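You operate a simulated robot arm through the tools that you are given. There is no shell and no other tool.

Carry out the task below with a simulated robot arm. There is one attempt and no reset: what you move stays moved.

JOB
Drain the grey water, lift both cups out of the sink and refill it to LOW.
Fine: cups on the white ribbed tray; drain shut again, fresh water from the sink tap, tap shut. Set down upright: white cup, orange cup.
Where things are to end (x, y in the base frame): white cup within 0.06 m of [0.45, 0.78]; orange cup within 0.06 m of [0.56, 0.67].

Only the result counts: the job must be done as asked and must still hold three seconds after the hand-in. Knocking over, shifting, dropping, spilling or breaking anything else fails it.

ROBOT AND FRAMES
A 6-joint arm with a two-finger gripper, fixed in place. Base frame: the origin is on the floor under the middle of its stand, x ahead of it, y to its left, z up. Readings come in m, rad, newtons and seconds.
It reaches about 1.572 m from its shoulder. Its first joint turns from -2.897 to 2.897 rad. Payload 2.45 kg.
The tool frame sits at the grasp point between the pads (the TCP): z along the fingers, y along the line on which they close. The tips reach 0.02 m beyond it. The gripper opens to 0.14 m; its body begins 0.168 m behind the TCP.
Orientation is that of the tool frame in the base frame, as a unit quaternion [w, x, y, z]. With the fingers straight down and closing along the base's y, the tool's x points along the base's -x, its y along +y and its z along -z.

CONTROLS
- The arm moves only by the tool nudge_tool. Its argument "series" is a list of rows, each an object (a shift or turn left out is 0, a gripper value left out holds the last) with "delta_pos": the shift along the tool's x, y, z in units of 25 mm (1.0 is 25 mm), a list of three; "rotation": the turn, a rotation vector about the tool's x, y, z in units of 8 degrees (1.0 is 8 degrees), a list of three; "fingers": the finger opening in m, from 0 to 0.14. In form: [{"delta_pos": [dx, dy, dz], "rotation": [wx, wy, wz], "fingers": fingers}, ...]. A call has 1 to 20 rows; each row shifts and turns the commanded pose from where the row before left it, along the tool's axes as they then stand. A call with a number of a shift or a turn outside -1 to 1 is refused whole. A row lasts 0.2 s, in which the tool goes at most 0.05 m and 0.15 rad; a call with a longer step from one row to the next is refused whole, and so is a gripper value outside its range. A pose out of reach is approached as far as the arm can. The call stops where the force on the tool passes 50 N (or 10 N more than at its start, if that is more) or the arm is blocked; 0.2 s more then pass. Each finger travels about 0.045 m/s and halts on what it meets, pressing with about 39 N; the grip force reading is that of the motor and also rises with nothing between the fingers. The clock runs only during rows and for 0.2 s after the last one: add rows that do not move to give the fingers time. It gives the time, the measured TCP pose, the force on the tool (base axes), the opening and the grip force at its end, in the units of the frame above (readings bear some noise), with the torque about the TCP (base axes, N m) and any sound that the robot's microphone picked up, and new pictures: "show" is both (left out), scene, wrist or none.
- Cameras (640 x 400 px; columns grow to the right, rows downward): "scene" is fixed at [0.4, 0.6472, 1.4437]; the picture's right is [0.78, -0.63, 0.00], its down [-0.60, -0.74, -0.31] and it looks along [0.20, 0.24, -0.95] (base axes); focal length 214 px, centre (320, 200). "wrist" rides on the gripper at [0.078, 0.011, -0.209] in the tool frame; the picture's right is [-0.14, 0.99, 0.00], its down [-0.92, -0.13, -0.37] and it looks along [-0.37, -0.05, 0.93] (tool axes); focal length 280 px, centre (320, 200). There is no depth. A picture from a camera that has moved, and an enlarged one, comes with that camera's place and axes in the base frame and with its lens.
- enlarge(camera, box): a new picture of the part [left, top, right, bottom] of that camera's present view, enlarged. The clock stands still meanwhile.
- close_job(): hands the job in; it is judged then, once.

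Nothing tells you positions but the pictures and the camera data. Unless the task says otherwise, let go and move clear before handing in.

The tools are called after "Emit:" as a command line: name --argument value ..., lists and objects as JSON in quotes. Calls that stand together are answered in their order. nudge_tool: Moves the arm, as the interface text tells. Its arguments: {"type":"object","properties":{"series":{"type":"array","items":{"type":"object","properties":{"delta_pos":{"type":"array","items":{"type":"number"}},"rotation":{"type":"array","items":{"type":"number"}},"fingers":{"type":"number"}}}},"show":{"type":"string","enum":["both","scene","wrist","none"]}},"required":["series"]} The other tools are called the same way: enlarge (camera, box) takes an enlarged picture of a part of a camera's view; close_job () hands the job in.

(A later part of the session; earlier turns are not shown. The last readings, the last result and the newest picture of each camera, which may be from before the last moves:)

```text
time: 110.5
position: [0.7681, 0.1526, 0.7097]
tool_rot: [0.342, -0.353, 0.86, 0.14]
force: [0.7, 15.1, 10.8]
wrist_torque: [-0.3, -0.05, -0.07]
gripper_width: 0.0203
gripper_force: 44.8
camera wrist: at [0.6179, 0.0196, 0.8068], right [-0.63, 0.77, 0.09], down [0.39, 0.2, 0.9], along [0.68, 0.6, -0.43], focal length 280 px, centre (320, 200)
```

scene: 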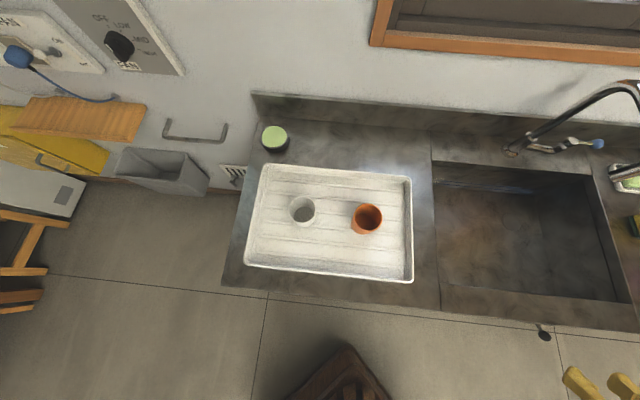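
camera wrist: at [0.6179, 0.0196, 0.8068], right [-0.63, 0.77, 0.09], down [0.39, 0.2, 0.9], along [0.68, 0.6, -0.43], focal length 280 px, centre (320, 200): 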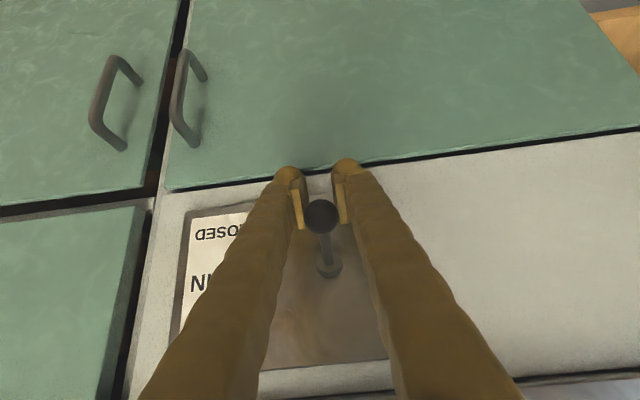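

The lever ball now lies at its original closed position (n≈0.641, z≈0.730). Releasing and backing off to verify.

Emit:
nudge_tool --series '[{"fingers": 0.08}, {}, {}, {}, {"delta_pos": [0, 0, -1]}, {"delta_pos": [0, 0, -1]}, {"delta_pos": [0, 0, -1]}, {"delta_pos": [0, 0, -1]}, {"delta_pos": [0, 0, -1]}, {}]'

Emit:
enlarge --camera "scene" --box '[430, 180, 640, 340]'

Emit:
enlarge --camera "wrist" --box '[200, 80, 440, 240]'

```text
time: 112.7
position: [0.7066, 0.0915, 0.8013]
tool_rot: [0.34, -0.354, 0.86, 0.139]
force: [0.0, 0.4, -0.3]
wrist_torque: [-0.01, 0.02, -0.01]
gripper_width: 0.0797
gripper_force: 0.2
camera wrist: at [0.5562, -0.041, 0.8984], right [-0.63, 0.78, 0.09], down [0.39, 0.2, 0.9], along [0.68, 0.6, -0.43], focal length 280 px, centre (320, 200)
```

scene: 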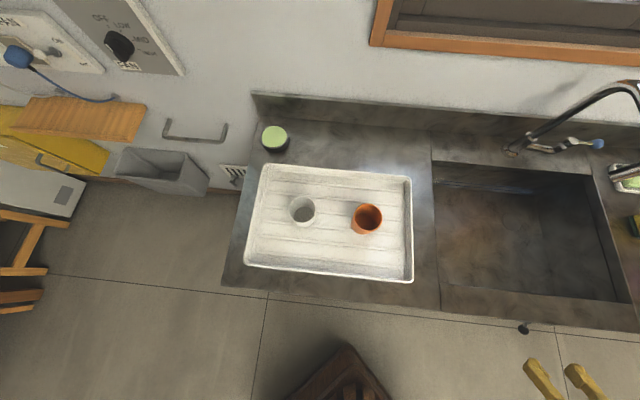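
wrist: 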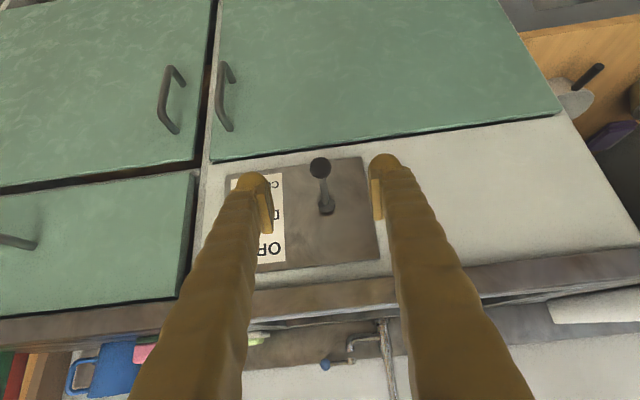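

```text
2.50 times, centred on (535, 260) of scene
camera zoom: at [0.4, 0.6472, 1.4437], right [0.78, -0.63, 0.0], down [-0.6, -0.74, -0.31], along [0.2, 0.24, -0.95], focal length 536 px, centre (-218, 50)
```

zoom: 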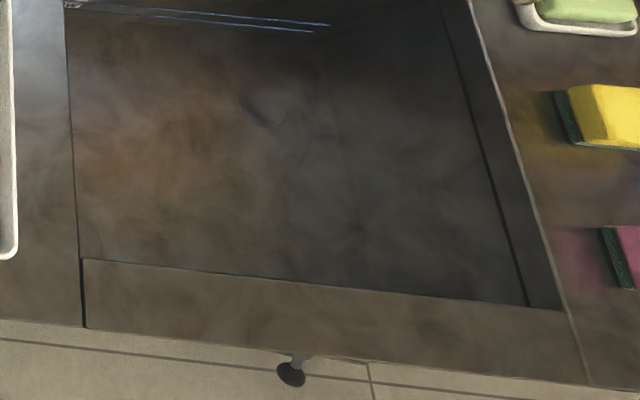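

```text
2.50 times, centred on (320, 160) of wrist
camera zoom: at [0.5562, -0.041, 0.8984], right [-0.63, 0.78, 0.09], down [0.39, 0.2, 0.9], along [0.68, 0.6, -0.43], focal length 701 px, centre (320, 300)
```

zoom: 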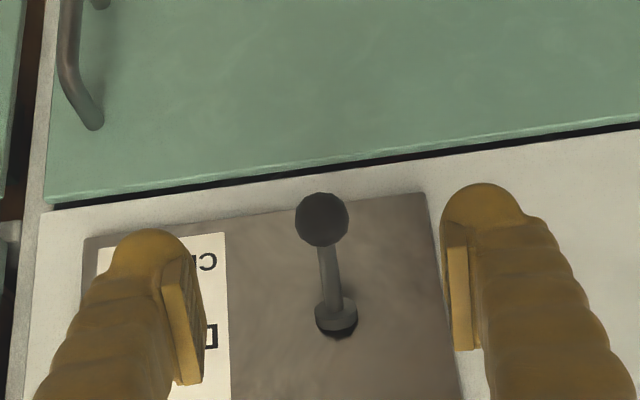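

The drain lever is exactly back at its initial (closed) position in the scene view. Now the tap: I'll rise and move forward for a close look at the blue-tipped tap lever.

Emit:
nudge_tool --series '[{"delta_pos": [-0.683, 0, -0.73], "fingers": 0.14}, {"delta_pos": [-0.683, 0, -0.73]}, {"delta_pos": [-0.683, 0, -0.73]}, {"delta_pos": [-0.683, 0, -0.73]}, {"delta_pos": [-0.683, 0, -0.73]}, {"delta_pos": [-0.683, 0, -0.73]}, {"delta_pos": [-0.683, 0, -0.73]}, {"delta_pos": [-0.683, 0, -0.73]}, {"delta_pos": [-0.683, 0, -0.73]}, {"delta_pos": [-0.683, 0, -0.73]}, {"delta_pos": [-0.683, 0, -0.73]}, {"delta_pos": [-0.683, 0, -0.73]}, {"delta_pos": [-0.73, 0, 0.683]}, {"delta_pos": [-0.73, 0, 0.683]}, {"delta_pos": [-0.73, 0, 0.683]}, {"delta_pos": [-0.73, 0, 0.683]}, {"delta_pos": [-0.73, 0, 0.683]}, {}]'

Emit:
enlarge --camera "wrist" --box '[240, 130, 420, 280]'

```text
time: 116.5
position: [0.7962, 0.1803, 1.1007]
tool_rot: [0.341, -0.354, 0.86, 0.139]
force: [-0.9, 0.1, -0.5]
wrist_torque: [-0.03, 0.0, 0.04]
gripper_width: 0.1402
gripper_force: 0.0
camera wrist: at [0.6459, 0.0471, 1.1976], right [-0.63, 0.78, 0.09], down [0.39, 0.2, 0.9], along [0.68, 0.6, -0.43], focal length 280 px, centre (320, 200)
```

scene: 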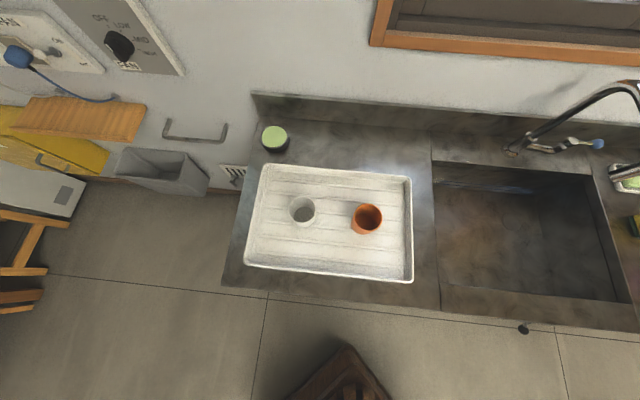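
wrist: 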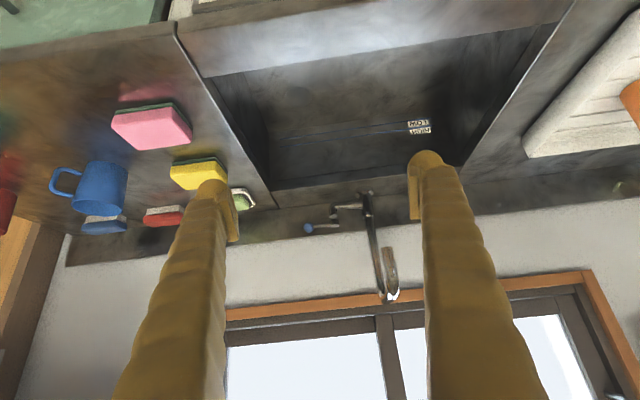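

```text
2.67 times, centred on (330, 205) of wrist
camera zoom: at [0.6459, 0.0471, 1.1976], right [-0.63, 0.78, 0.09], down [0.39, 0.2, 0.9], along [0.68, 0.6, -0.43], focal length 748 px, centre (293, 187)
```

zoom: 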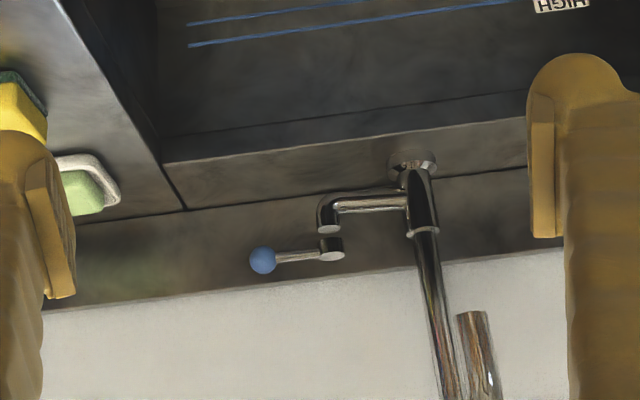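

The tap valve sits on a side branch: cap at about (1.10, 0.485, 0.97), lever with blue ball pointing right, ball at about (1.143, 0.441, 0.97). I'll zoom in on the mechanism.

Emit:
enlarge --camera "wrist" --box '[295, 185, 385, 245]'

Emit:
enlarge --camera "scene" --box '[500, 110, 620, 185]'

Emit:
enlarge --camera "wrist" --box '[330, 180, 430, 320]'

```text
6.67 times, centred on (340, 215) of wrist
camera zoom: at [0.6459, 0.0471, 1.1976], right [-0.63, 0.78, 0.09], down [0.39, 0.2, 0.9], along [0.68, 0.6, -0.43], focal length 1869 px, centre (187, 100)
```

zoom: 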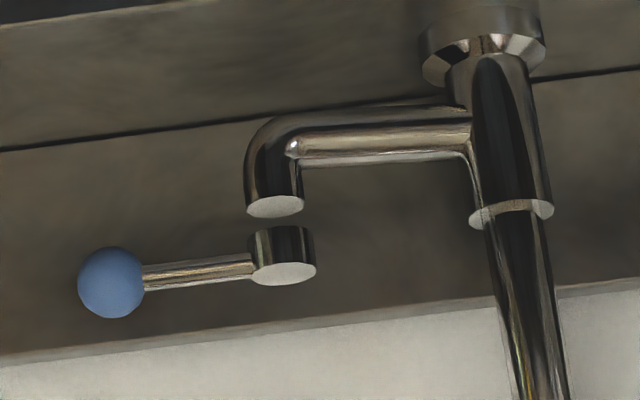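

```text
5.33 times, centred on (560, 148) of scene
camera zoom: at [0.4, 0.6472, 1.4437], right [0.78, -0.63, 0.0], down [-0.6, -0.74, -0.31], along [0.2, 0.24, -0.95], focal length 1144 px, centre (-960, 480)
```

zoom: 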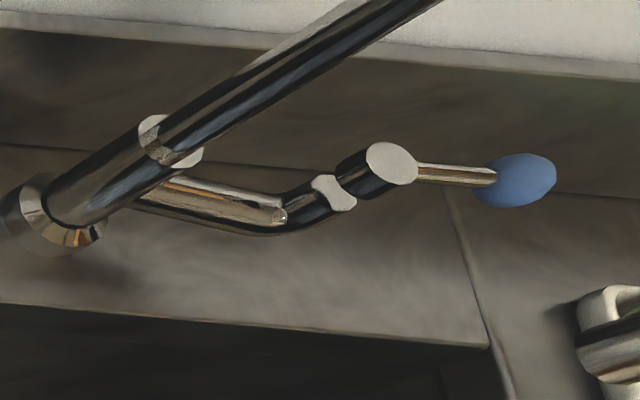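

```text
2.86 times, centred on (380, 250) of wrist
camera zoom: at [0.6459, 0.0471, 1.1976], right [-0.63, 0.78, 0.09], down [0.39, 0.2, 0.9], along [0.68, 0.6, -0.43], focal length 801 px, centre (149, 57)
```

zoom: 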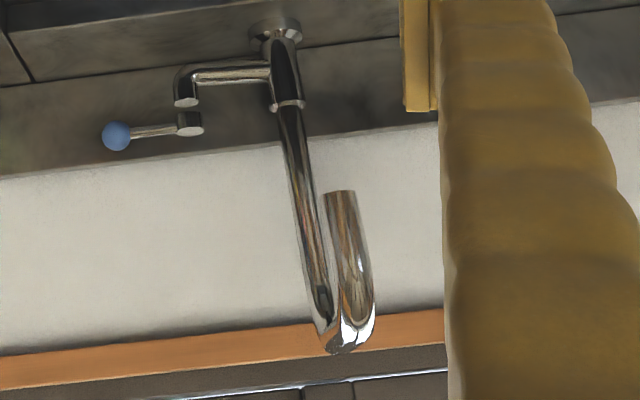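

The valve cap turns about a vertical axis, with the lever lying along the wall. There's little room between ball and backsplash, so I'll use closed fingers, tilted about 30°, to hook behind the ball and pull it toward the front. First I'll move in close for a look.

Emit:
nudge_tool --series '[{"rotation": [0, 0.8, 0], "fingers": 0.0}, {"rotation": [0, 0.8, 0]}, {"delta_pos": [0, -1, 0]}, {"delta_pos": [0, -1, 0]}, {"delta_pos": [0, -1, 0]}, {"delta_pos": [0, -0.2, 0]}, {"delta_pos": [-0.866, 0, 0.5]}, {"delta_pos": [-0.866, 0, 0.5]}, {"delta_pos": [-0.866, 0, 0.5]}, {"delta_pos": [-0.866, 0, 0.5]}, {"delta_pos": [-0.866, 0, 0.5]}, {"delta_pos": [-0.866, 0, 0.5]}, {"delta_pos": [-0.866, 0, 0.5]}, {"delta_pos": [-0.866, 0, 0.5]}, {"delta_pos": [-0.866, 0, 0.5]}, {"delta_pos": [-0.866, 0, 0.5]}, {"delta_pos": [-0.866, 0, 0.5]}, {"delta_pos": [-0.866, 0, 0.5]}, {"delta_pos": [-0.866, 0, 0.5]}, {}]'

Emit:
enlarge --camera "wrist" --box '[220, 80, 440, 220]'

```text
time: 120.7
position: [1.0839, 0.3507, 1.1009]
tool_rot: [0.242, -0.367, 0.893, 0.099]
force: [0.0, 0.2, 0.0]
wrist_torque: [0.0, 0.01, 0.01]
gripper_width: 0.0001
gripper_force: 29.6
camera wrist: at [0.9518, 0.2375, 1.2406], right [-0.61, 0.79, 0.07], down [0.52, 0.34, 0.78], along [0.6, 0.52, -0.62], focal length 280 px, centre (320, 200)
```

scene: 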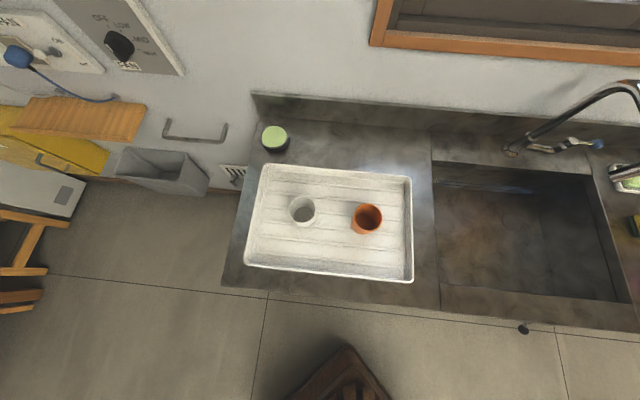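
wrist: 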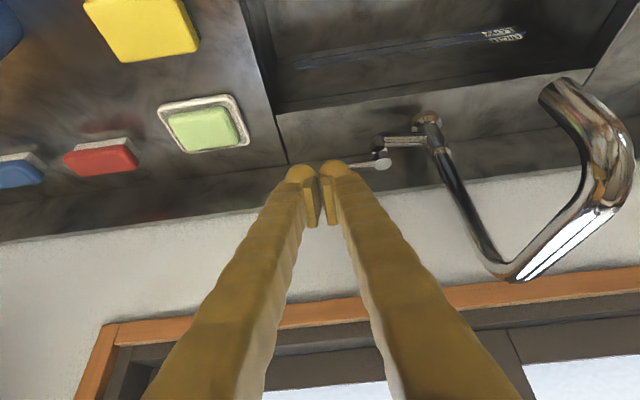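

```text
2.86 times, centred on (330, 150) of wrist
camera zoom: at [0.9518, 0.2375, 1.2406], right [-0.61, 0.79, 0.07], down [0.52, 0.34, 0.78], along [0.6, 0.52, -0.62], focal length 801 px, centre (291, 343)
```

zoom: 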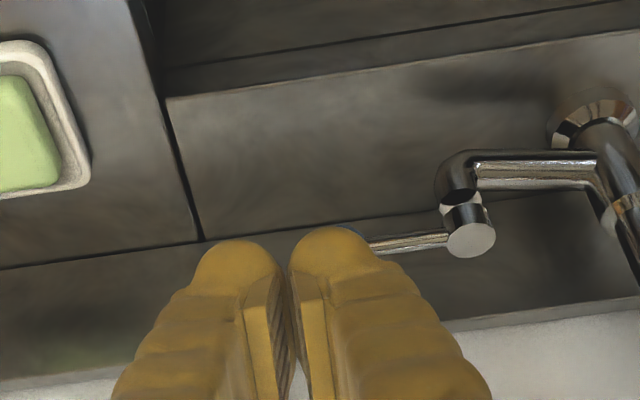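

Backsplash face is at n≈1.177, top z≈0.98; ball at n≈1.122, u≈0.497. I'll move to a pre-insertion point above/behind the ball, aligned so the left finger will hook it.

Emit:
nudge_tool --series '[{"delta_pos": [-1, 0.42, 0]}, {"delta_pos": [-1, 0, 1]}, {"delta_pos": [-0.2, 0, 1]}, {"delta_pos": [0, 0, 0.53]}, {}]' --show "wrist"

Emit:
enlarge --camera "wrist" --box '[220, 80, 440, 220]'

Emit:
enlarge --camera "scene" --box '[500, 90, 640, 190]'

```text
time: 121.9
position: [1.1317, 0.4148, 1.0743]
tool_rot: [0.244, -0.367, 0.893, 0.098]
force: [-0.4, -0.3, 0.1]
wrist_torque: [0.01, 0.01, 0.03]
gripper_width: 0.0001
gripper_force: 29.2
camera wrist: at [1.0004, 0.3009, 1.2141], right [-0.61, 0.79, 0.07], down [0.52, 0.34, 0.78], along [0.6, 0.52, -0.62], focal length 280 px, centre (320, 200)
```

wrist: 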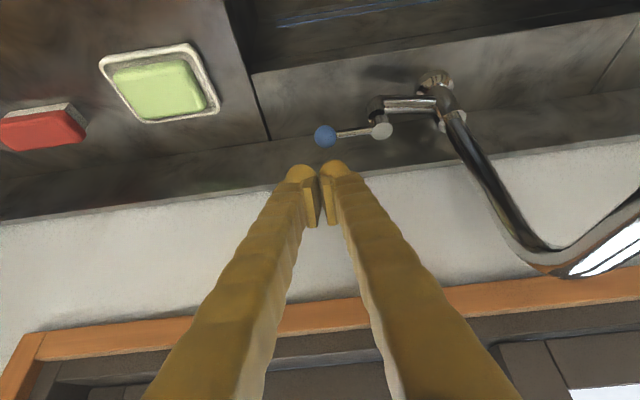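

```text
2.86 times, centred on (330, 150) of wrist
camera zoom: at [1.0004, 0.3009, 1.2141], right [-0.61, 0.79, 0.07], down [0.52, 0.34, 0.78], along [0.6, 0.52, -0.62], focal length 801 px, centre (291, 343)
```

zoom: 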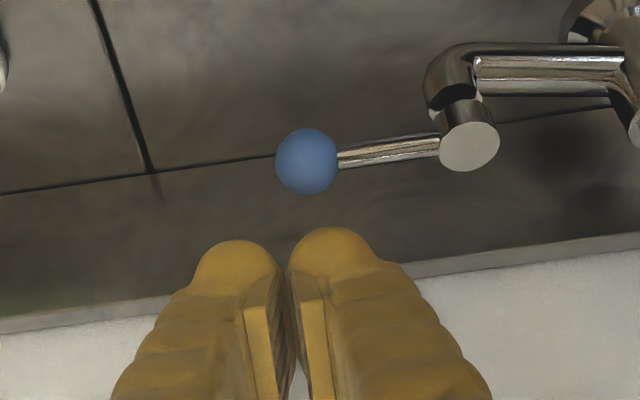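

```text
4.00 times, centred on (570, 140) of scene
camera zoom: at [0.4, 0.6472, 1.4437], right [0.78, -0.63, 0.0], down [-0.6, -0.74, -0.31], along [0.2, 0.24, -0.95], focal length 858 px, centre (-680, 440)
```

zoom: 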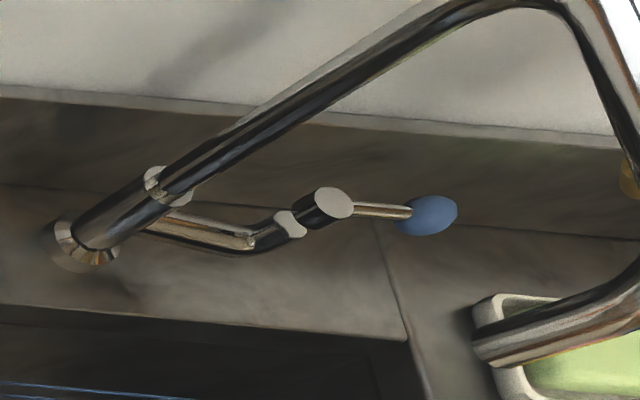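

The ball is clearly visible, 27 mm off the finger axis on the front side and in line with the left finger. I'll slide the fingers down behind it.

Emit:
nudge_tool --series '[{"delta_pos": [-0.12, 0, 0.5]}, {"delta_pos": [0, 0, 0.6]}, {"delta_pos": [0, 0, 0.6]}, {"delta_pos": [0, 0, 0.6]}, {"delta_pos": [0, 0, 0.6]}, {"delta_pos": [0, 0, 0.5]}, {}]' --show "wrist"

Emit:
enlarge --camera "wrist" --box '[240, 110, 400, 230]'

```text
time: 123.5
position: [1.165, 0.4477, 1.0031]
tool_rot: [0.243, -0.367, 0.892, 0.1]
force: [-0.2, 0.2, 0.2]
wrist_torque: [-0.01, -0.02, 0.01]
gripper_width: 0.0
gripper_force: 29.8
camera wrist: at [1.0335, 0.3328, 1.1429], right [-0.61, 0.79, 0.07], down [0.52, 0.34, 0.78], along [0.59, 0.52, -0.62], focal length 280 px, centre (320, 200)
```

wrist: 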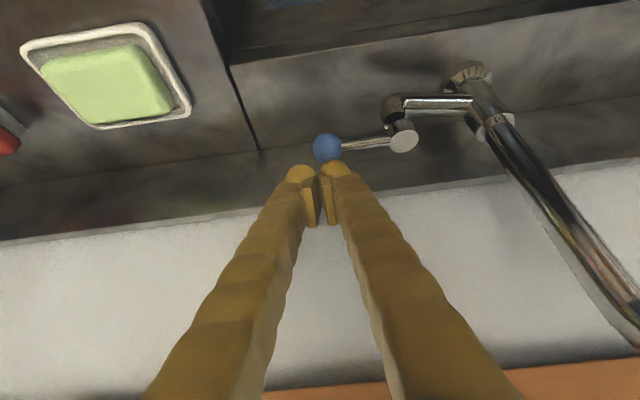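

```text
3.33 times, centred on (320, 170) of wrist
camera zoom: at [1.0335, 0.3328, 1.1429], right [-0.61, 0.79, 0.07], down [0.52, 0.34, 0.78], along [0.59, 0.52, -0.62], focal length 935 px, centre (320, 300)
```

zoom: 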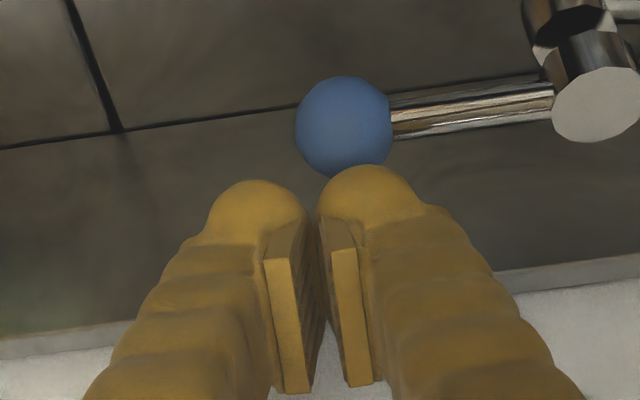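

Clear so far with ~7 mm to spare to the ball. Inserting the last 17 mm.

Emit:
nudge_tool --series '[{"delta_pos": [0.05, 0, 0.25]}, {"delta_pos": [0.05, 0, 0.25]}, {"delta_pos": [0.05, 0, 0.2]}, {}]' --show "wrist"

Emit:
enlarge --camera "wrist" --box '[240, 110, 400, 230]'

```text
time: 124.5
position: [1.1678, 0.4509, 0.9859]
tool_rot: [0.243, -0.367, 0.893, 0.099]
force: [0.6, 0.0, 0.0]
wrist_torque: [-0.03, 0.01, -0.03]
gripper_width: 0.0
gripper_force: 29.0
camera wrist: at [1.0369, 0.337, 1.1257], right [-0.61, 0.79, 0.07], down [0.52, 0.34, 0.78], along [0.59, 0.52, -0.62], focal length 280 px, centre (320, 200)
```

wrist: 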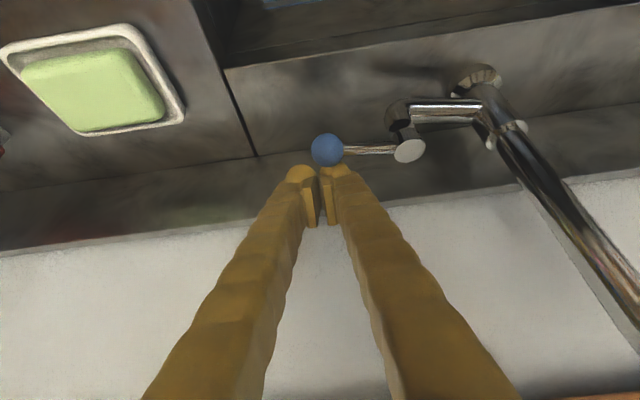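

```text
3.33 times, centred on (320, 170) of wrist
camera zoom: at [1.0369, 0.337, 1.1257], right [-0.61, 0.79, 0.07], down [0.52, 0.34, 0.78], along [0.59, 0.52, -0.62], focal length 935 px, centre (320, 300)
```

zoom: 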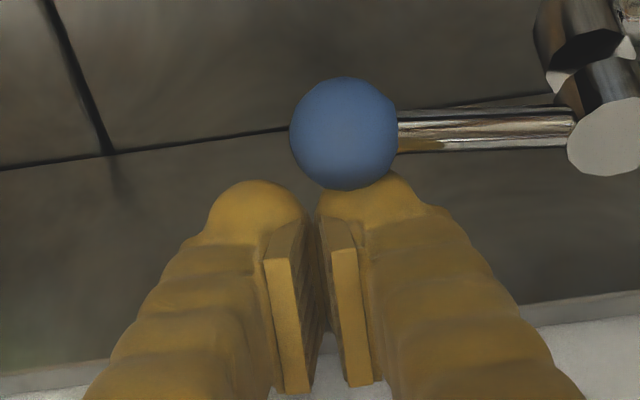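

The fingertips are now behind the ball. Pulling toward the front (−n) gently, watching forces and the lever.

Emit:
nudge_tool --series '[{"delta_pos": [0.173, 0, -0.1]}, {"delta_pos": [0.173, 0, -0.1]}, {"delta_pos": [0.173, 0, -0.1]}, {"delta_pos": [0.173, 0, -0.1]}]'

Emit:
enlarge --camera "wrist" --box '[240, 100, 440, 230]'

```text
time: 125.5
position: [1.1541, 0.4365, 0.986]
tool_rot: [0.243, -0.367, 0.893, 0.099]
force: [0.3, 0.4, 0.8]
wrist_torque: [0.01, 0.0, 0.02]
gripper_width: 0.0
gripper_force: 29.8
camera wrist: at [1.0227, 0.3228, 1.1258], right [-0.61, 0.79, 0.07], down [0.52, 0.34, 0.78], along [0.6, 0.52, -0.62], focal length 280 px, centre (320, 200)
```

scene: 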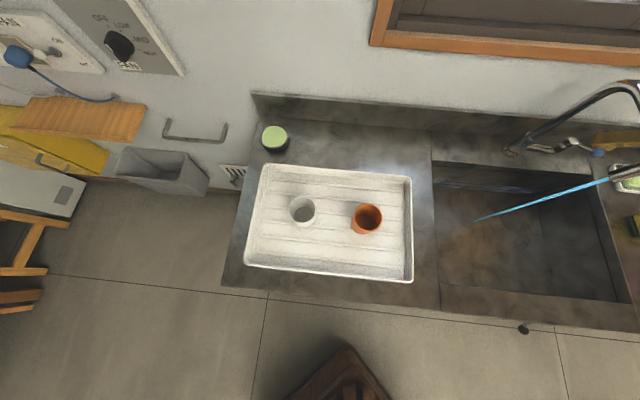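
wrist: 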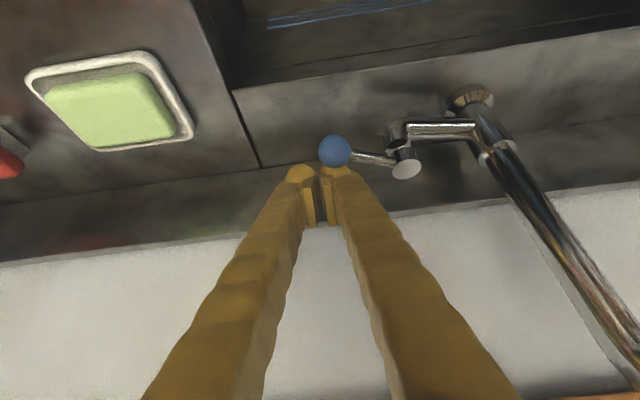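

```text
3.08 times, centred on (340, 165) of wrist
camera zoom: at [1.0227, 0.3228, 1.1258], right [-0.61, 0.79, 0.07], down [0.52, 0.34, 0.78], along [0.6, 0.52, -0.62], focal length 863 px, centre (258, 308)
```

zoom: 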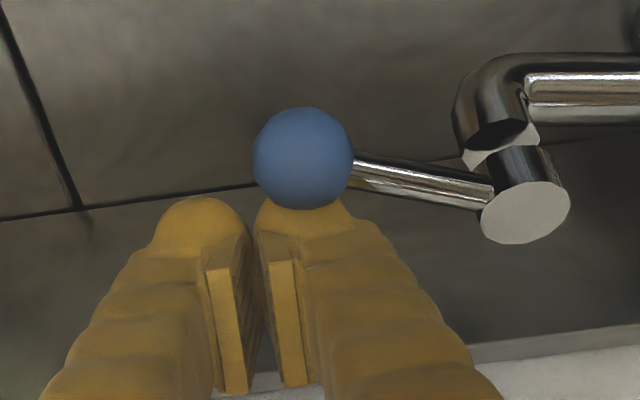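

The tap is running — a blue stream falls into the sink — with the lever only about 20° open, a gentle flow. While it fills I'll move the fingers over to the front side of the ball, ready to push it shut.

Emit:
nudge_tool --series '[{"delta_pos": [0, 0, -0.9]}, {"delta_pos": [0, 0, -0.9]}, {"delta_pos": [0.8, 0, 0]}, {"delta_pos": [0.8, 0, 0]}, {"delta_pos": [0.7, 0, 0]}, {"delta_pos": [0, 0, 0.9]}, {"delta_pos": [0, 0, 0.9]}]'

Emit:
enlarge --camera "scene" --box '[430, 140, 640, 320]'

Emit:
enlarge --camera "wrist" --box '[240, 80, 440, 230]'

```text
time: 127.1
position: [1.119, 0.4025, 0.9589]
tool_rot: [0.243, -0.366, 0.893, 0.099]
force: [0.3, 0.6, 0.7]
wrist_torque: [0.0, 0.0, 0.0]
gripper_width: 0.0001
gripper_force: 28.8
camera wrist: at [0.9872, 0.2887, 1.0975], right [-0.61, 0.79, 0.07], down [0.52, 0.34, 0.78], along [0.6, 0.52, -0.62], focal length 280 px, centre (320, 200)
```

scene: 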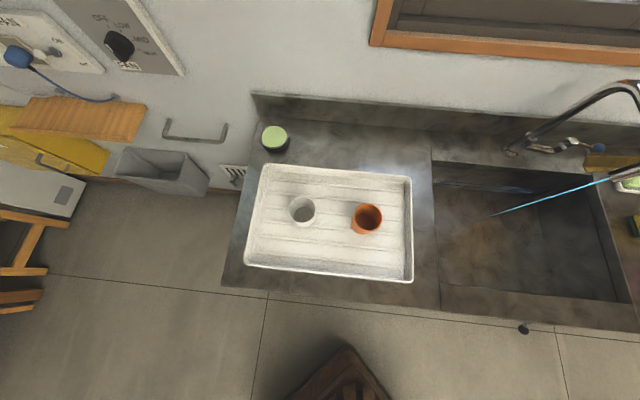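
wrist: 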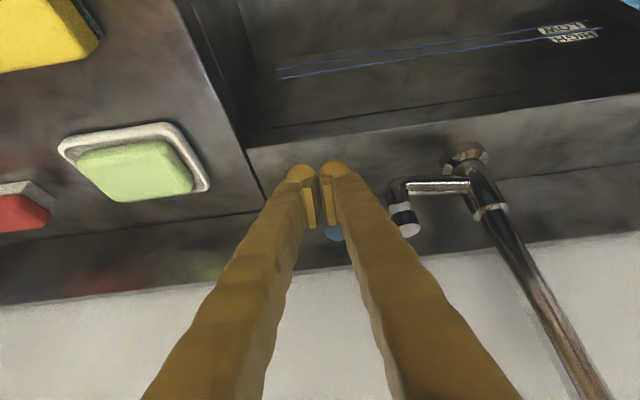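

```text
2.22 times, centred on (535, 230) of scene
camera zoom: at [0.4, 0.6472, 1.4437], right [0.78, -0.63, 0.0], down [-0.6, -0.74, -0.31], along [0.2, 0.24, -0.95], focal length 477 px, centre (-158, 133)
```

zoom: 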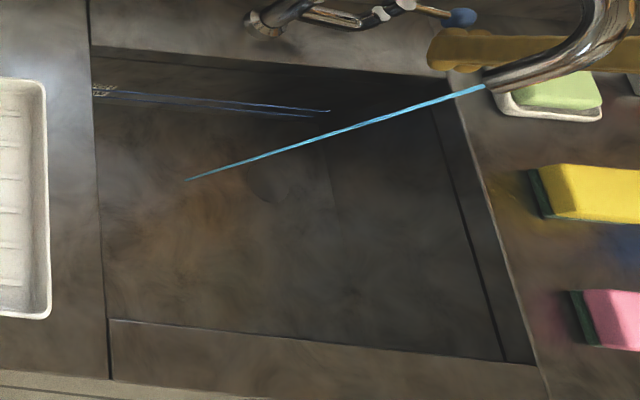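

```text
2.67 times, centred on (340, 155) of wrist
camera zoom: at [0.9872, 0.2887, 1.0975], right [-0.61, 0.79, 0.07], down [0.52, 0.34, 0.78], along [0.6, 0.52, -0.62], focal length 748 px, centre (267, 320)
```

zoom: 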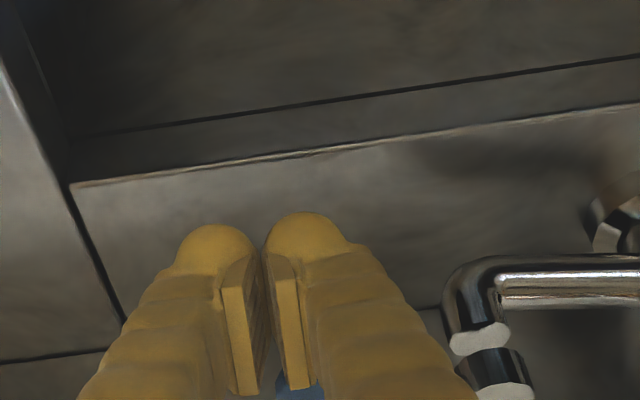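

Fingers are now in front of the ball and the stream keeps running. No level visible yet; I'll wait two seconds and check the rise rate.

Emit:
nudge_tool --series '[{}, {}, {}, {}, {}, {}, {}, {}, {}, {}]'

Emit:
enlarge --camera "scene" --box '[430, 140, 640, 320]'

```text
time: 129.3
position: [1.1189, 0.4018, 0.9575]
tool_rot: [0.243, -0.367, 0.893, 0.099]
force: [0.4, -0.4, 0.3]
wrist_torque: [0.0, -0.02, 0.01]
gripper_width: 0.0001
gripper_force: 29.2
camera wrist: at [0.9873, 0.2885, 1.0971], right [-0.61, 0.79, 0.07], down [0.52, 0.34, 0.78], along [0.59, 0.52, -0.62], focal length 280 px, centre (320, 200)
```

scene: 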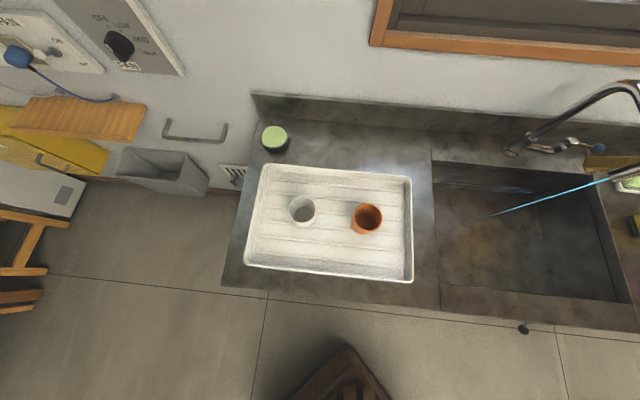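
wrist: 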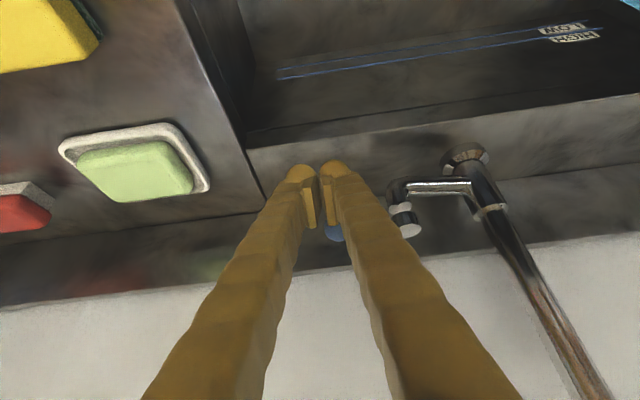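

```text
2.22 times, centred on (535, 230) of scene
camera zoom: at [0.4, 0.6472, 1.4437], right [0.78, -0.63, 0.0], down [-0.6, -0.74, -0.31], along [0.2, 0.24, -0.95], focal length 477 px, centre (-158, 133)
```

zoom: 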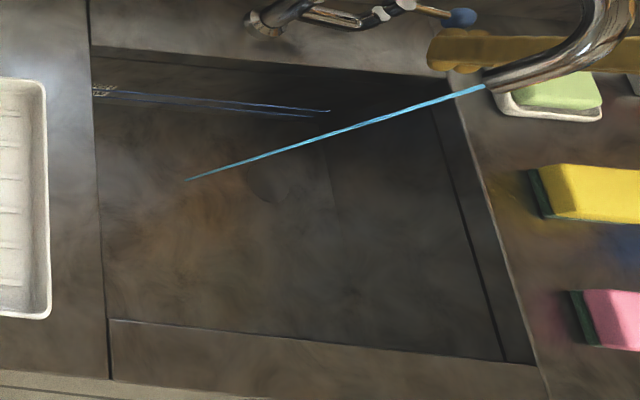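

I can use the stream's end point as a level gauge. Zooming on it and on the LOW marks.

Emit:
enlarge --camera "scene" --box '[435, 185, 545, 255]'

Emit:
enlarge --camera "wrist" --box '[480, 0, 640, 100]'

```text
5.71 times, centred on (490, 220) of scene
camera zoom: at [0.4, 0.6472, 1.4437], right [0.78, -0.63, 0.0], down [-0.6, -0.74, -0.31], along [0.2, 0.24, -0.95], focal length 1226 px, centre (-651, 86)
```

zoom: 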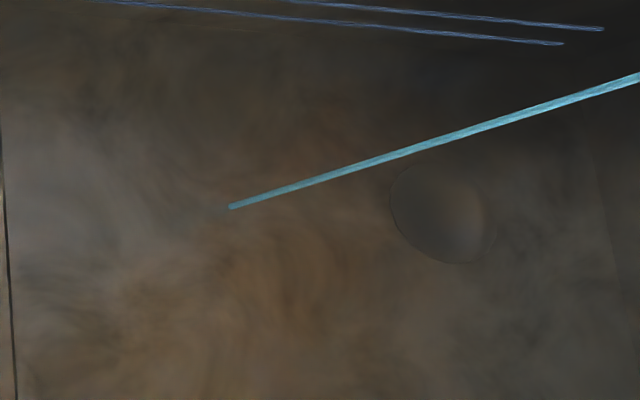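

```text
4.00 times, centred on (560, 50) of wrist
camera zoom: at [0.9873, 0.2885, 1.0971], right [-0.61, 0.79, 0.07], down [0.52, 0.34, 0.78], along [0.59, 0.52, -0.62], focal length 1122 px, centre (-640, 800)
```

zoom: 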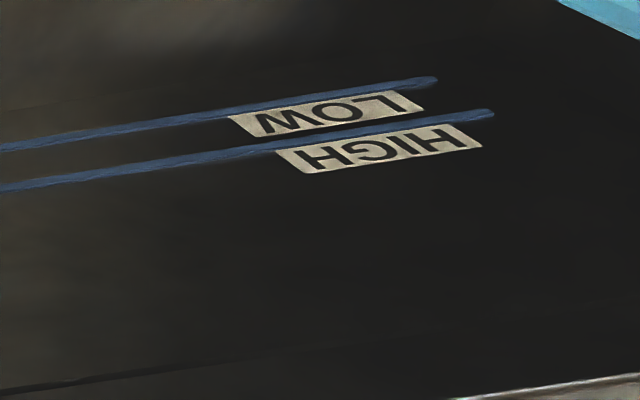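

LOW is around z≈0.74 and the floor 0.67; the flow is gentle. I'll let it run four more seconds and measure again.

Emit:
nudge_tool --series '[{}, {}, {}, {}, {}, {}, {}, {}, {}, {}, {}, {}, {}, {}, {}, {}, {}, {}, {}, {}]' --show "none"

Emit:
enlarge --camera "scene" --box '[435, 185, 545, 255]'

```text
time: 133.5
position: [1.1185, 0.402, 0.9584]
tool_rot: [0.243, -0.367, 0.892, 0.099]
force: [0.6, 0.8, -0.1]
wrist_torque: [-0.01, 0.03, 0.0]
gripper_width: 0.0001
gripper_force: 29.5
```

```text
5.71 times, centred on (490, 220) of scene
camera zoom: at [0.4, 0.6472, 1.4437], right [0.78, -0.63, 0.0], down [-0.6, -0.74, -0.31], along [0.2, 0.24, -0.95], focal length 1226 px, centre (-651, 86)
```

zoom: 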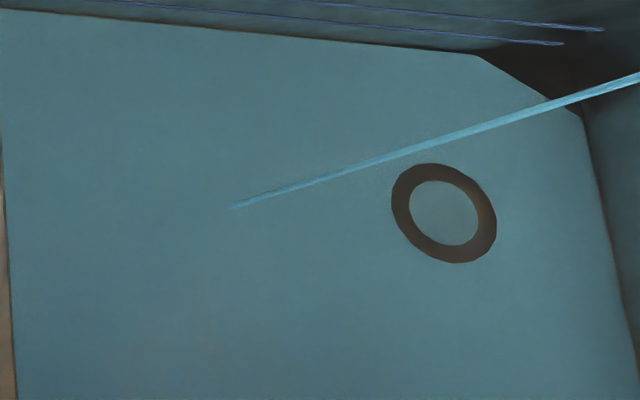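

Clear blue water now covers the floor. I'll wait a further 8 s to gauge the rate.

Emit:
nudge_tool --series '[{}, {}, {}, {}, {}, {}, {}, {}, {}, {}, {}, {}, {}, {}, {}, {}, {}, {}, {}, {}]' --show "none"

Emit:
nudge_tool --series '[{}, {}, {}, {}, {}, {}, {}, {}, {}, {}, {}, {}, {}, {}, {}, {}, {}, {}, {}, {}]' --show "none"

Emit:
enlarge --camera "scene" --box '[435, 185, 545, 255]'

```text
time: 137.7
position: [1.119, 0.4017, 0.9571]
tool_rot: [0.242, -0.368, 0.892, 0.1]
force: [0.3, -0.1, -0.5]
wrist_torque: [0.02, -0.02, 0.01]
gripper_width: 0.0
gripper_force: 29.4
```

```text
time: 141.9
position: [1.1186, 0.4024, 0.957]
tool_rot: [0.243, -0.367, 0.893, 0.099]
force: [0.0, 0.1, 0.0]
wrist_torque: [0.02, -0.02, 0.0]
gripper_width: 0.0003
gripper_force: 29.7
```

```text
5.71 times, centred on (490, 220) of scene
camera zoom: at [0.4, 0.6472, 1.4437], right [0.78, -0.63, 0.0], down [-0.6, -0.74, -0.31], along [0.2, 0.24, -0.95], focal length 1226 px, centre (-651, 86)
```

zoom: 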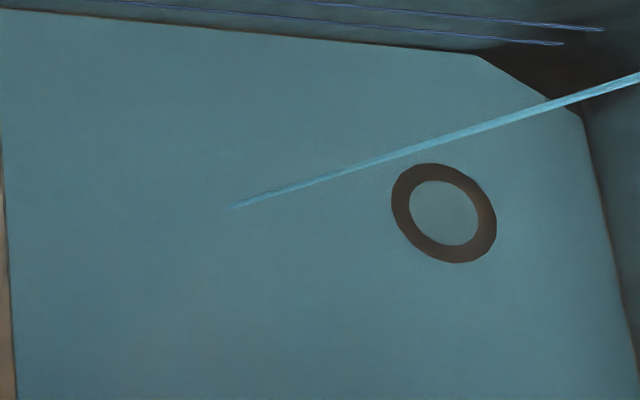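

The level hardly changed in 8 s, so either the flow is very small or the drain isn't quite shut. Checking the drain lever position closely against the initial view.

Emit:
enlarge --camera "scene" --box '[490, 305, 560, 350]'

Emit:
enlarge --camera "scene" --box '[560, 120, 640, 180]'

```text
8.89 times, centred on (525, 328) of scene
camera zoom: at [0.4, 0.6472, 1.4437], right [0.78, -0.63, 0.0], down [-0.6, -0.74, -0.31], along [0.2, 0.24, -0.95], focal length 1906 px, centre (-1502, -933)
```

zoom: 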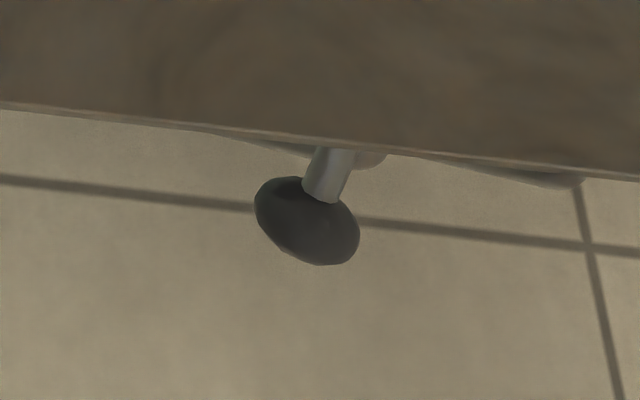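

```text
6.67 times, centred on (600, 150) of scene
camera zoom: at [0.4, 0.6472, 1.4437], right [0.78, -0.63, 0.0], down [-0.6, -0.74, -0.31], along [0.2, 0.24, -0.95], focal length 1430 px, centre (-1547, 533)
```

zoom: 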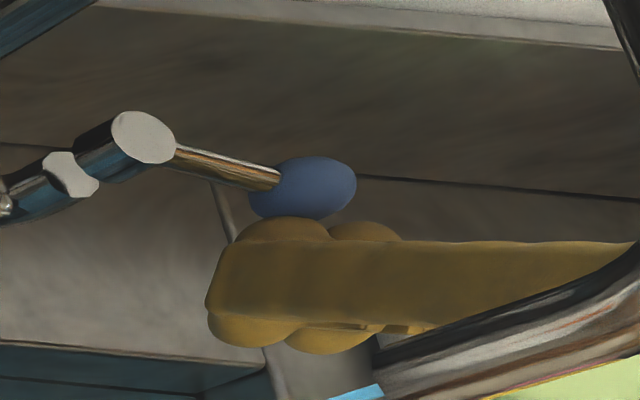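

Emit:
enlarge --camera "scene" --box '[510, 185, 540, 205]'

Emit:
enlarge --camera "scene" --box '[465, 212, 489, 227]'

Emit:
nudge_tool --series '[{}, {}, {}, {}, {}, {}, {}, {}, {}, {}, {}, {}, {}, {}, {}, {}, {}, {}, {}, {}]' --show "none"

Emit:
enlarge --camera "scene" --box '[510, 185, 540, 205]'

Emit:
enlarge --camera "scene" --box '[465, 212, 489, 227]'

```text
16.00 times, centred on (525, 195) of scene
camera zoom: at [0.4, 0.6472, 1.4437], right [0.78, -0.63, 0.0], down [-0.6, -0.74, -0.31], along [0.2, 0.24, -0.95], focal length 3432 px, centre (-2960, 280)
```

zoom: 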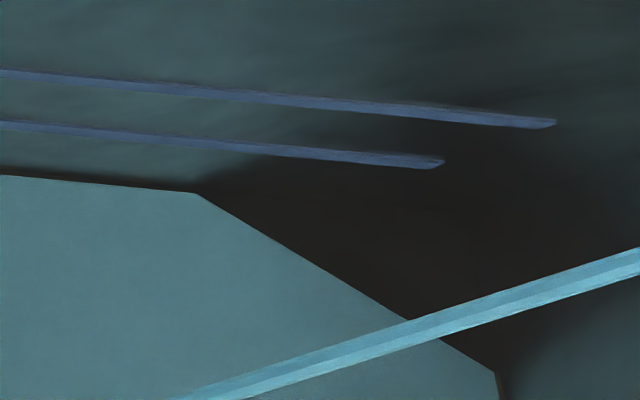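

```text
16.00 times, centred on (477, 220) of scene
camera zoom: at [0.4, 0.6472, 1.4437], right [0.78, -0.63, 0.0], down [-0.6, -0.74, -0.31], along [0.2, 0.24, -0.95], focal length 3432 px, centre (-2192, -112)
```

zoom: 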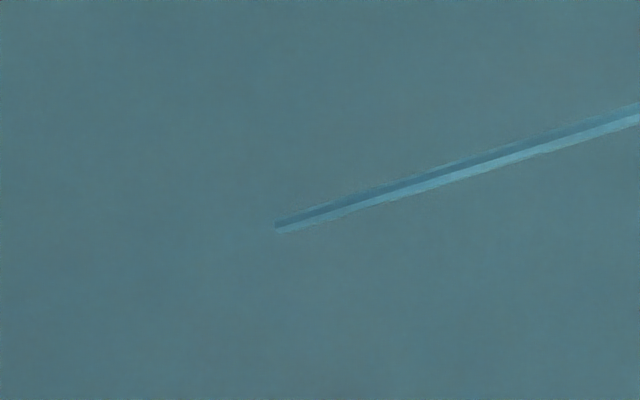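

```text
time: 146.1
position: [1.1181, 0.4018, 0.958]
tool_rot: [0.243, -0.367, 0.892, 0.099]
force: [0.1, 0.3, 1.1]
wrist_torque: [0.02, -0.03, 0.01]
gripper_width: 0.0
gripper_force: 29.6
```

```text
16.00 times, centred on (525, 195) of scene
camera zoom: at [0.4, 0.6472, 1.4437], right [0.78, -0.63, 0.0], down [-0.6, -0.74, -0.31], along [0.2, 0.24, -0.95], focal length 3432 px, centre (-2960, 280)
```

zoom: 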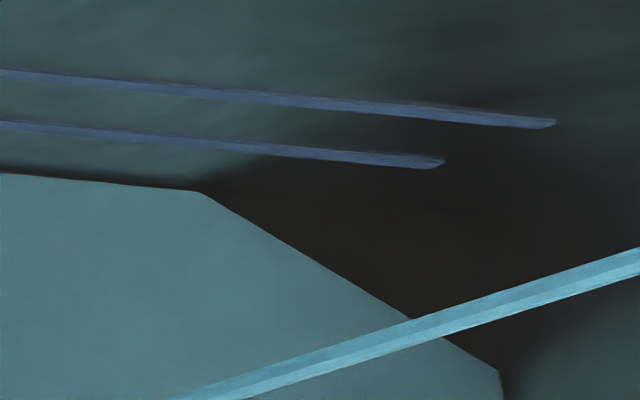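

```text
16.00 times, centred on (477, 220) of scene
camera zoom: at [0.4, 0.6472, 1.4437], right [0.78, -0.63, 0.0], down [-0.6, -0.74, -0.31], along [0.2, 0.24, -0.95], focal length 3432 px, centre (-2192, -112)
```

zoom: 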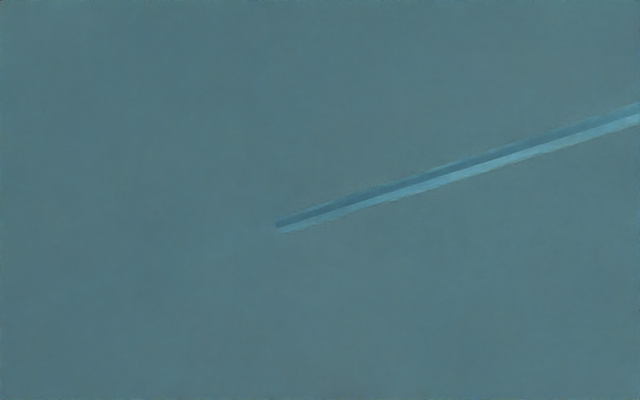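

The 16× zoom shows the level is rising, roughly 0.4 mm/s, with about 30 mm to go to LOW. That slow rate is good for precision, so I'll simply wait, checking periodically.

Emit:
nudge_tool --series '[{}, {}, {}, {}, {}, {}, {}, {}, {}, {}, {}, {}, {}, {}, {}, {}, {}, {}, {}, {}]' --show "none"

Emit:
nudge_tool --series '[{}, {}, {}, {}, {}, {}, {}, {}, {}, {}, {}, {}, {}, {}, {}, {}, {}, {}, {}, {}]' --show "none"

Emit:
nudge_tool --series '[{}, {}, {}, {}, {}, {}, {}, {}, {}, {}, {}, {}, {}, {}, {}, {}, {}, {}, {}, {}]' --show "none"

Emit:
enlarge --camera "scene" --box '[510, 185, 540, 205]'

```text
time: 150.3
position: [1.1183, 0.4025, 0.9582]
tool_rot: [0.243, -0.366, 0.893, 0.099]
force: [-0.1, 0.9, 0.5]
wrist_torque: [-0.02, 0.03, 0.0]
gripper_width: 0.0001
gripper_force: 29.5
```

```text
time: 154.5
position: [1.1185, 0.4028, 0.9578]
tool_rot: [0.243, -0.367, 0.893, 0.099]
force: [-0.7, -0.8, 0.5]
wrist_torque: [-0.03, 0.0, -0.01]
gripper_width: 0.0
gripper_force: 28.9
```

```text
time: 158.7
position: [1.1197, 0.4024, 0.9575]
tool_rot: [0.243, -0.367, 0.893, 0.098]
force: [0.2, -0.3, -0.2]
wrist_torque: [0.02, -0.01, -0.01]
gripper_width: 0.0001
gripper_force: 29.6
```

```text
16.00 times, centred on (525, 195) of scene
camera zoom: at [0.4, 0.6472, 1.4437], right [0.78, -0.63, 0.0], down [-0.6, -0.74, -0.31], along [0.2, 0.24, -0.95], focal length 3432 px, centre (-2960, 280)
```

zoom: 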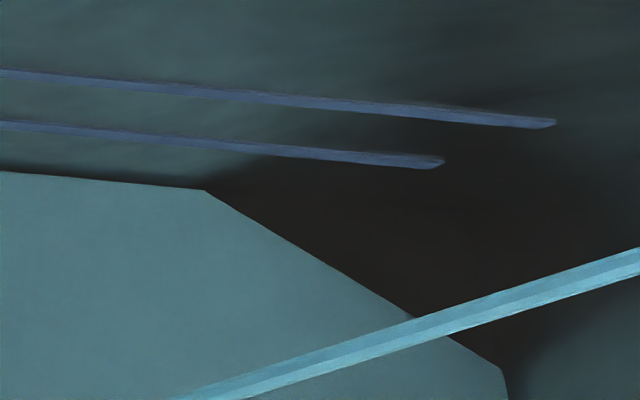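

The rise seems slower than I thought. I'll measure with a tighter zoom over another interval to rule out a leaking drain.

Emit:
enlarge --camera "scene" --box '[513, 190, 525, 197.5]'

Emit:
nudge_tool --series '[{}, {}, {}, {}, {}, {}, {}, {}, {}, {}, {}, {}, {}, {}, {}, {}, {}, {}, {}, {}]' --show "none"

Emit:
enlarge --camera "scene" --box '[513, 190, 525, 197.5]'

Emit:
nudge_tool --series '[{}, {}, {}, {}, {}, {}, {}, {}, {}, {}, {}, {}, {}, {}, {}, {}, {}, {}, {}, {}]' --show "none"

Emit:
enlarge --camera "scene" --box '[513, 190, 525, 197.5]'

```text
16.00 times, centred on (519, 194) of scene
camera zoom: at [0.4, 0.6472, 1.4437], right [0.78, -0.63, 0.0], down [-0.6, -0.74, -0.31], along [0.2, 0.24, -0.95], focal length 3432 px, centre (-2864, 300)
```

zoom: 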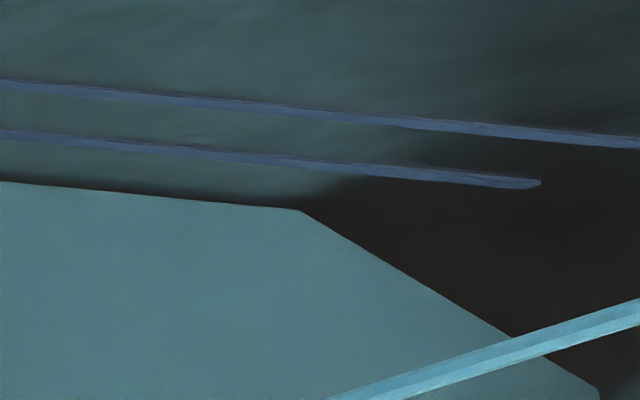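

```text
time: 162.9
position: [1.119, 0.4029, 0.9576]
tool_rot: [0.243, -0.366, 0.893, 0.098]
force: [0.2, 0.3, -0.1]
wrist_torque: [0.02, 0.0, 0.01]
gripper_width: 0.0002
gripper_force: 29.6
```

```text
16.00 times, centred on (519, 194) of scene
camera zoom: at [0.4, 0.6472, 1.4437], right [0.78, -0.63, 0.0], down [-0.6, -0.74, -0.31], along [0.2, 0.24, -0.95], focal length 3432 px, centre (-2864, 300)
```

zoom: 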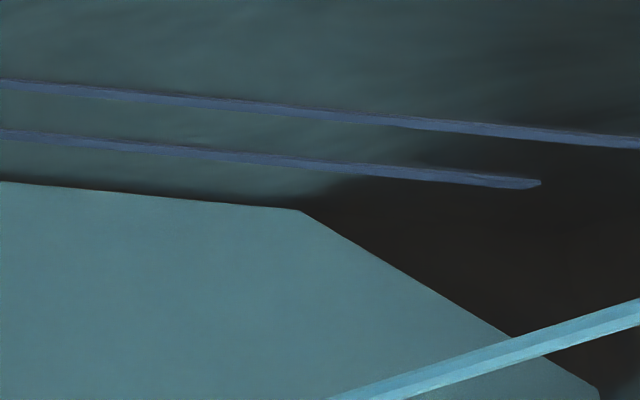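

```text
time: 167.1
position: [1.1186, 0.4021, 0.9578]
tool_rot: [0.243, -0.367, 0.892, 0.099]
force: [-1.1, 0.8, 0.0]
wrist_torque: [0.04, 0.0, 0.02]
gripper_width: 0.0
gripper_force: 29.4
```

```text
16.00 times, centred on (519, 194) of scene
camera zoom: at [0.4, 0.6472, 1.4437], right [0.78, -0.63, 0.0], down [-0.6, -0.74, -0.31], along [0.2, 0.24, -0.95], focal length 3432 px, centre (-2864, 300)
```

zoom: 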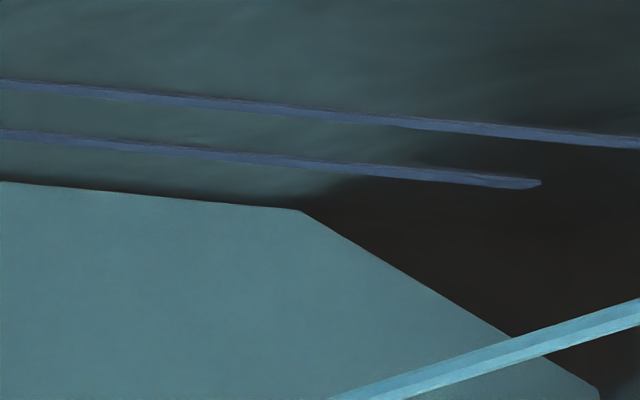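

The rendered level may step in small increments. One more wait should show the next step if the filling is steady.

Emit:
nudge_tool --series '[{}, {}, {}, {}, {}, {}, {}, {}, {}, {}, {}, {}, {}, {}, {}, {}, {}, {}, {}, {}]' --show "none"

Emit:
enlarge --camera "scene" --box '[513, 190, 525, 197.5]'

Emit:
enlarge --camera "scene" --box '[560, 120, 640, 180]'

```text
time: 171.3
position: [1.1191, 0.4029, 0.9577]
tool_rot: [0.244, -0.367, 0.892, 0.099]
force: [0.1, -0.4, 0.4]
wrist_torque: [0.0, -0.02, -0.01]
gripper_width: 0.0004
gripper_force: 29.2
```

```text
16.00 times, centred on (519, 194) of scene
camera zoom: at [0.4, 0.6472, 1.4437], right [0.78, -0.63, 0.0], down [-0.6, -0.74, -0.31], along [0.2, 0.24, -0.95], focal length 3432 px, centre (-2864, 300)
```

zoom: 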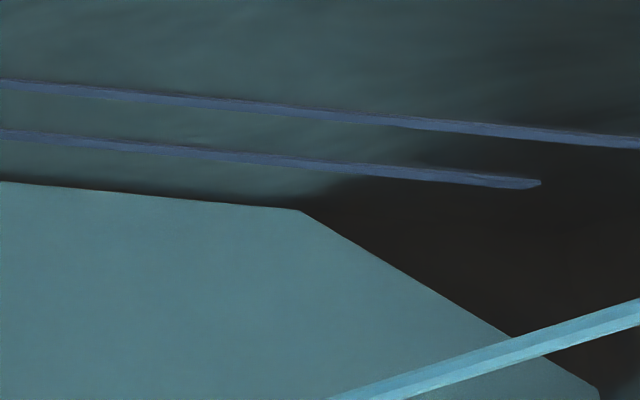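

```text
6.67 times, centred on (600, 150) of scene
camera zoom: at [0.4, 0.6472, 1.4437], right [0.78, -0.63, 0.0], down [-0.6, -0.74, -0.31], along [0.2, 0.24, -0.95], focal length 1430 px, centre (-1547, 533)
```

zoom: 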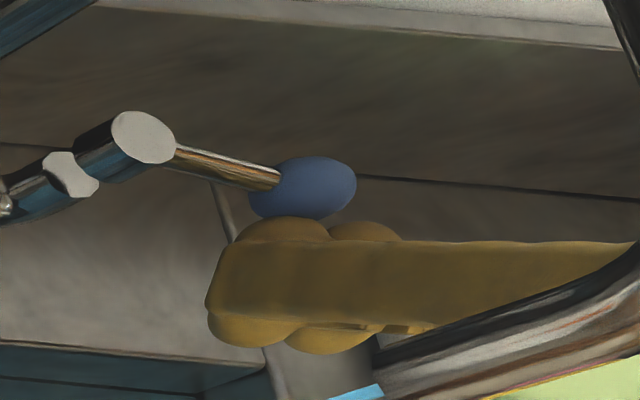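

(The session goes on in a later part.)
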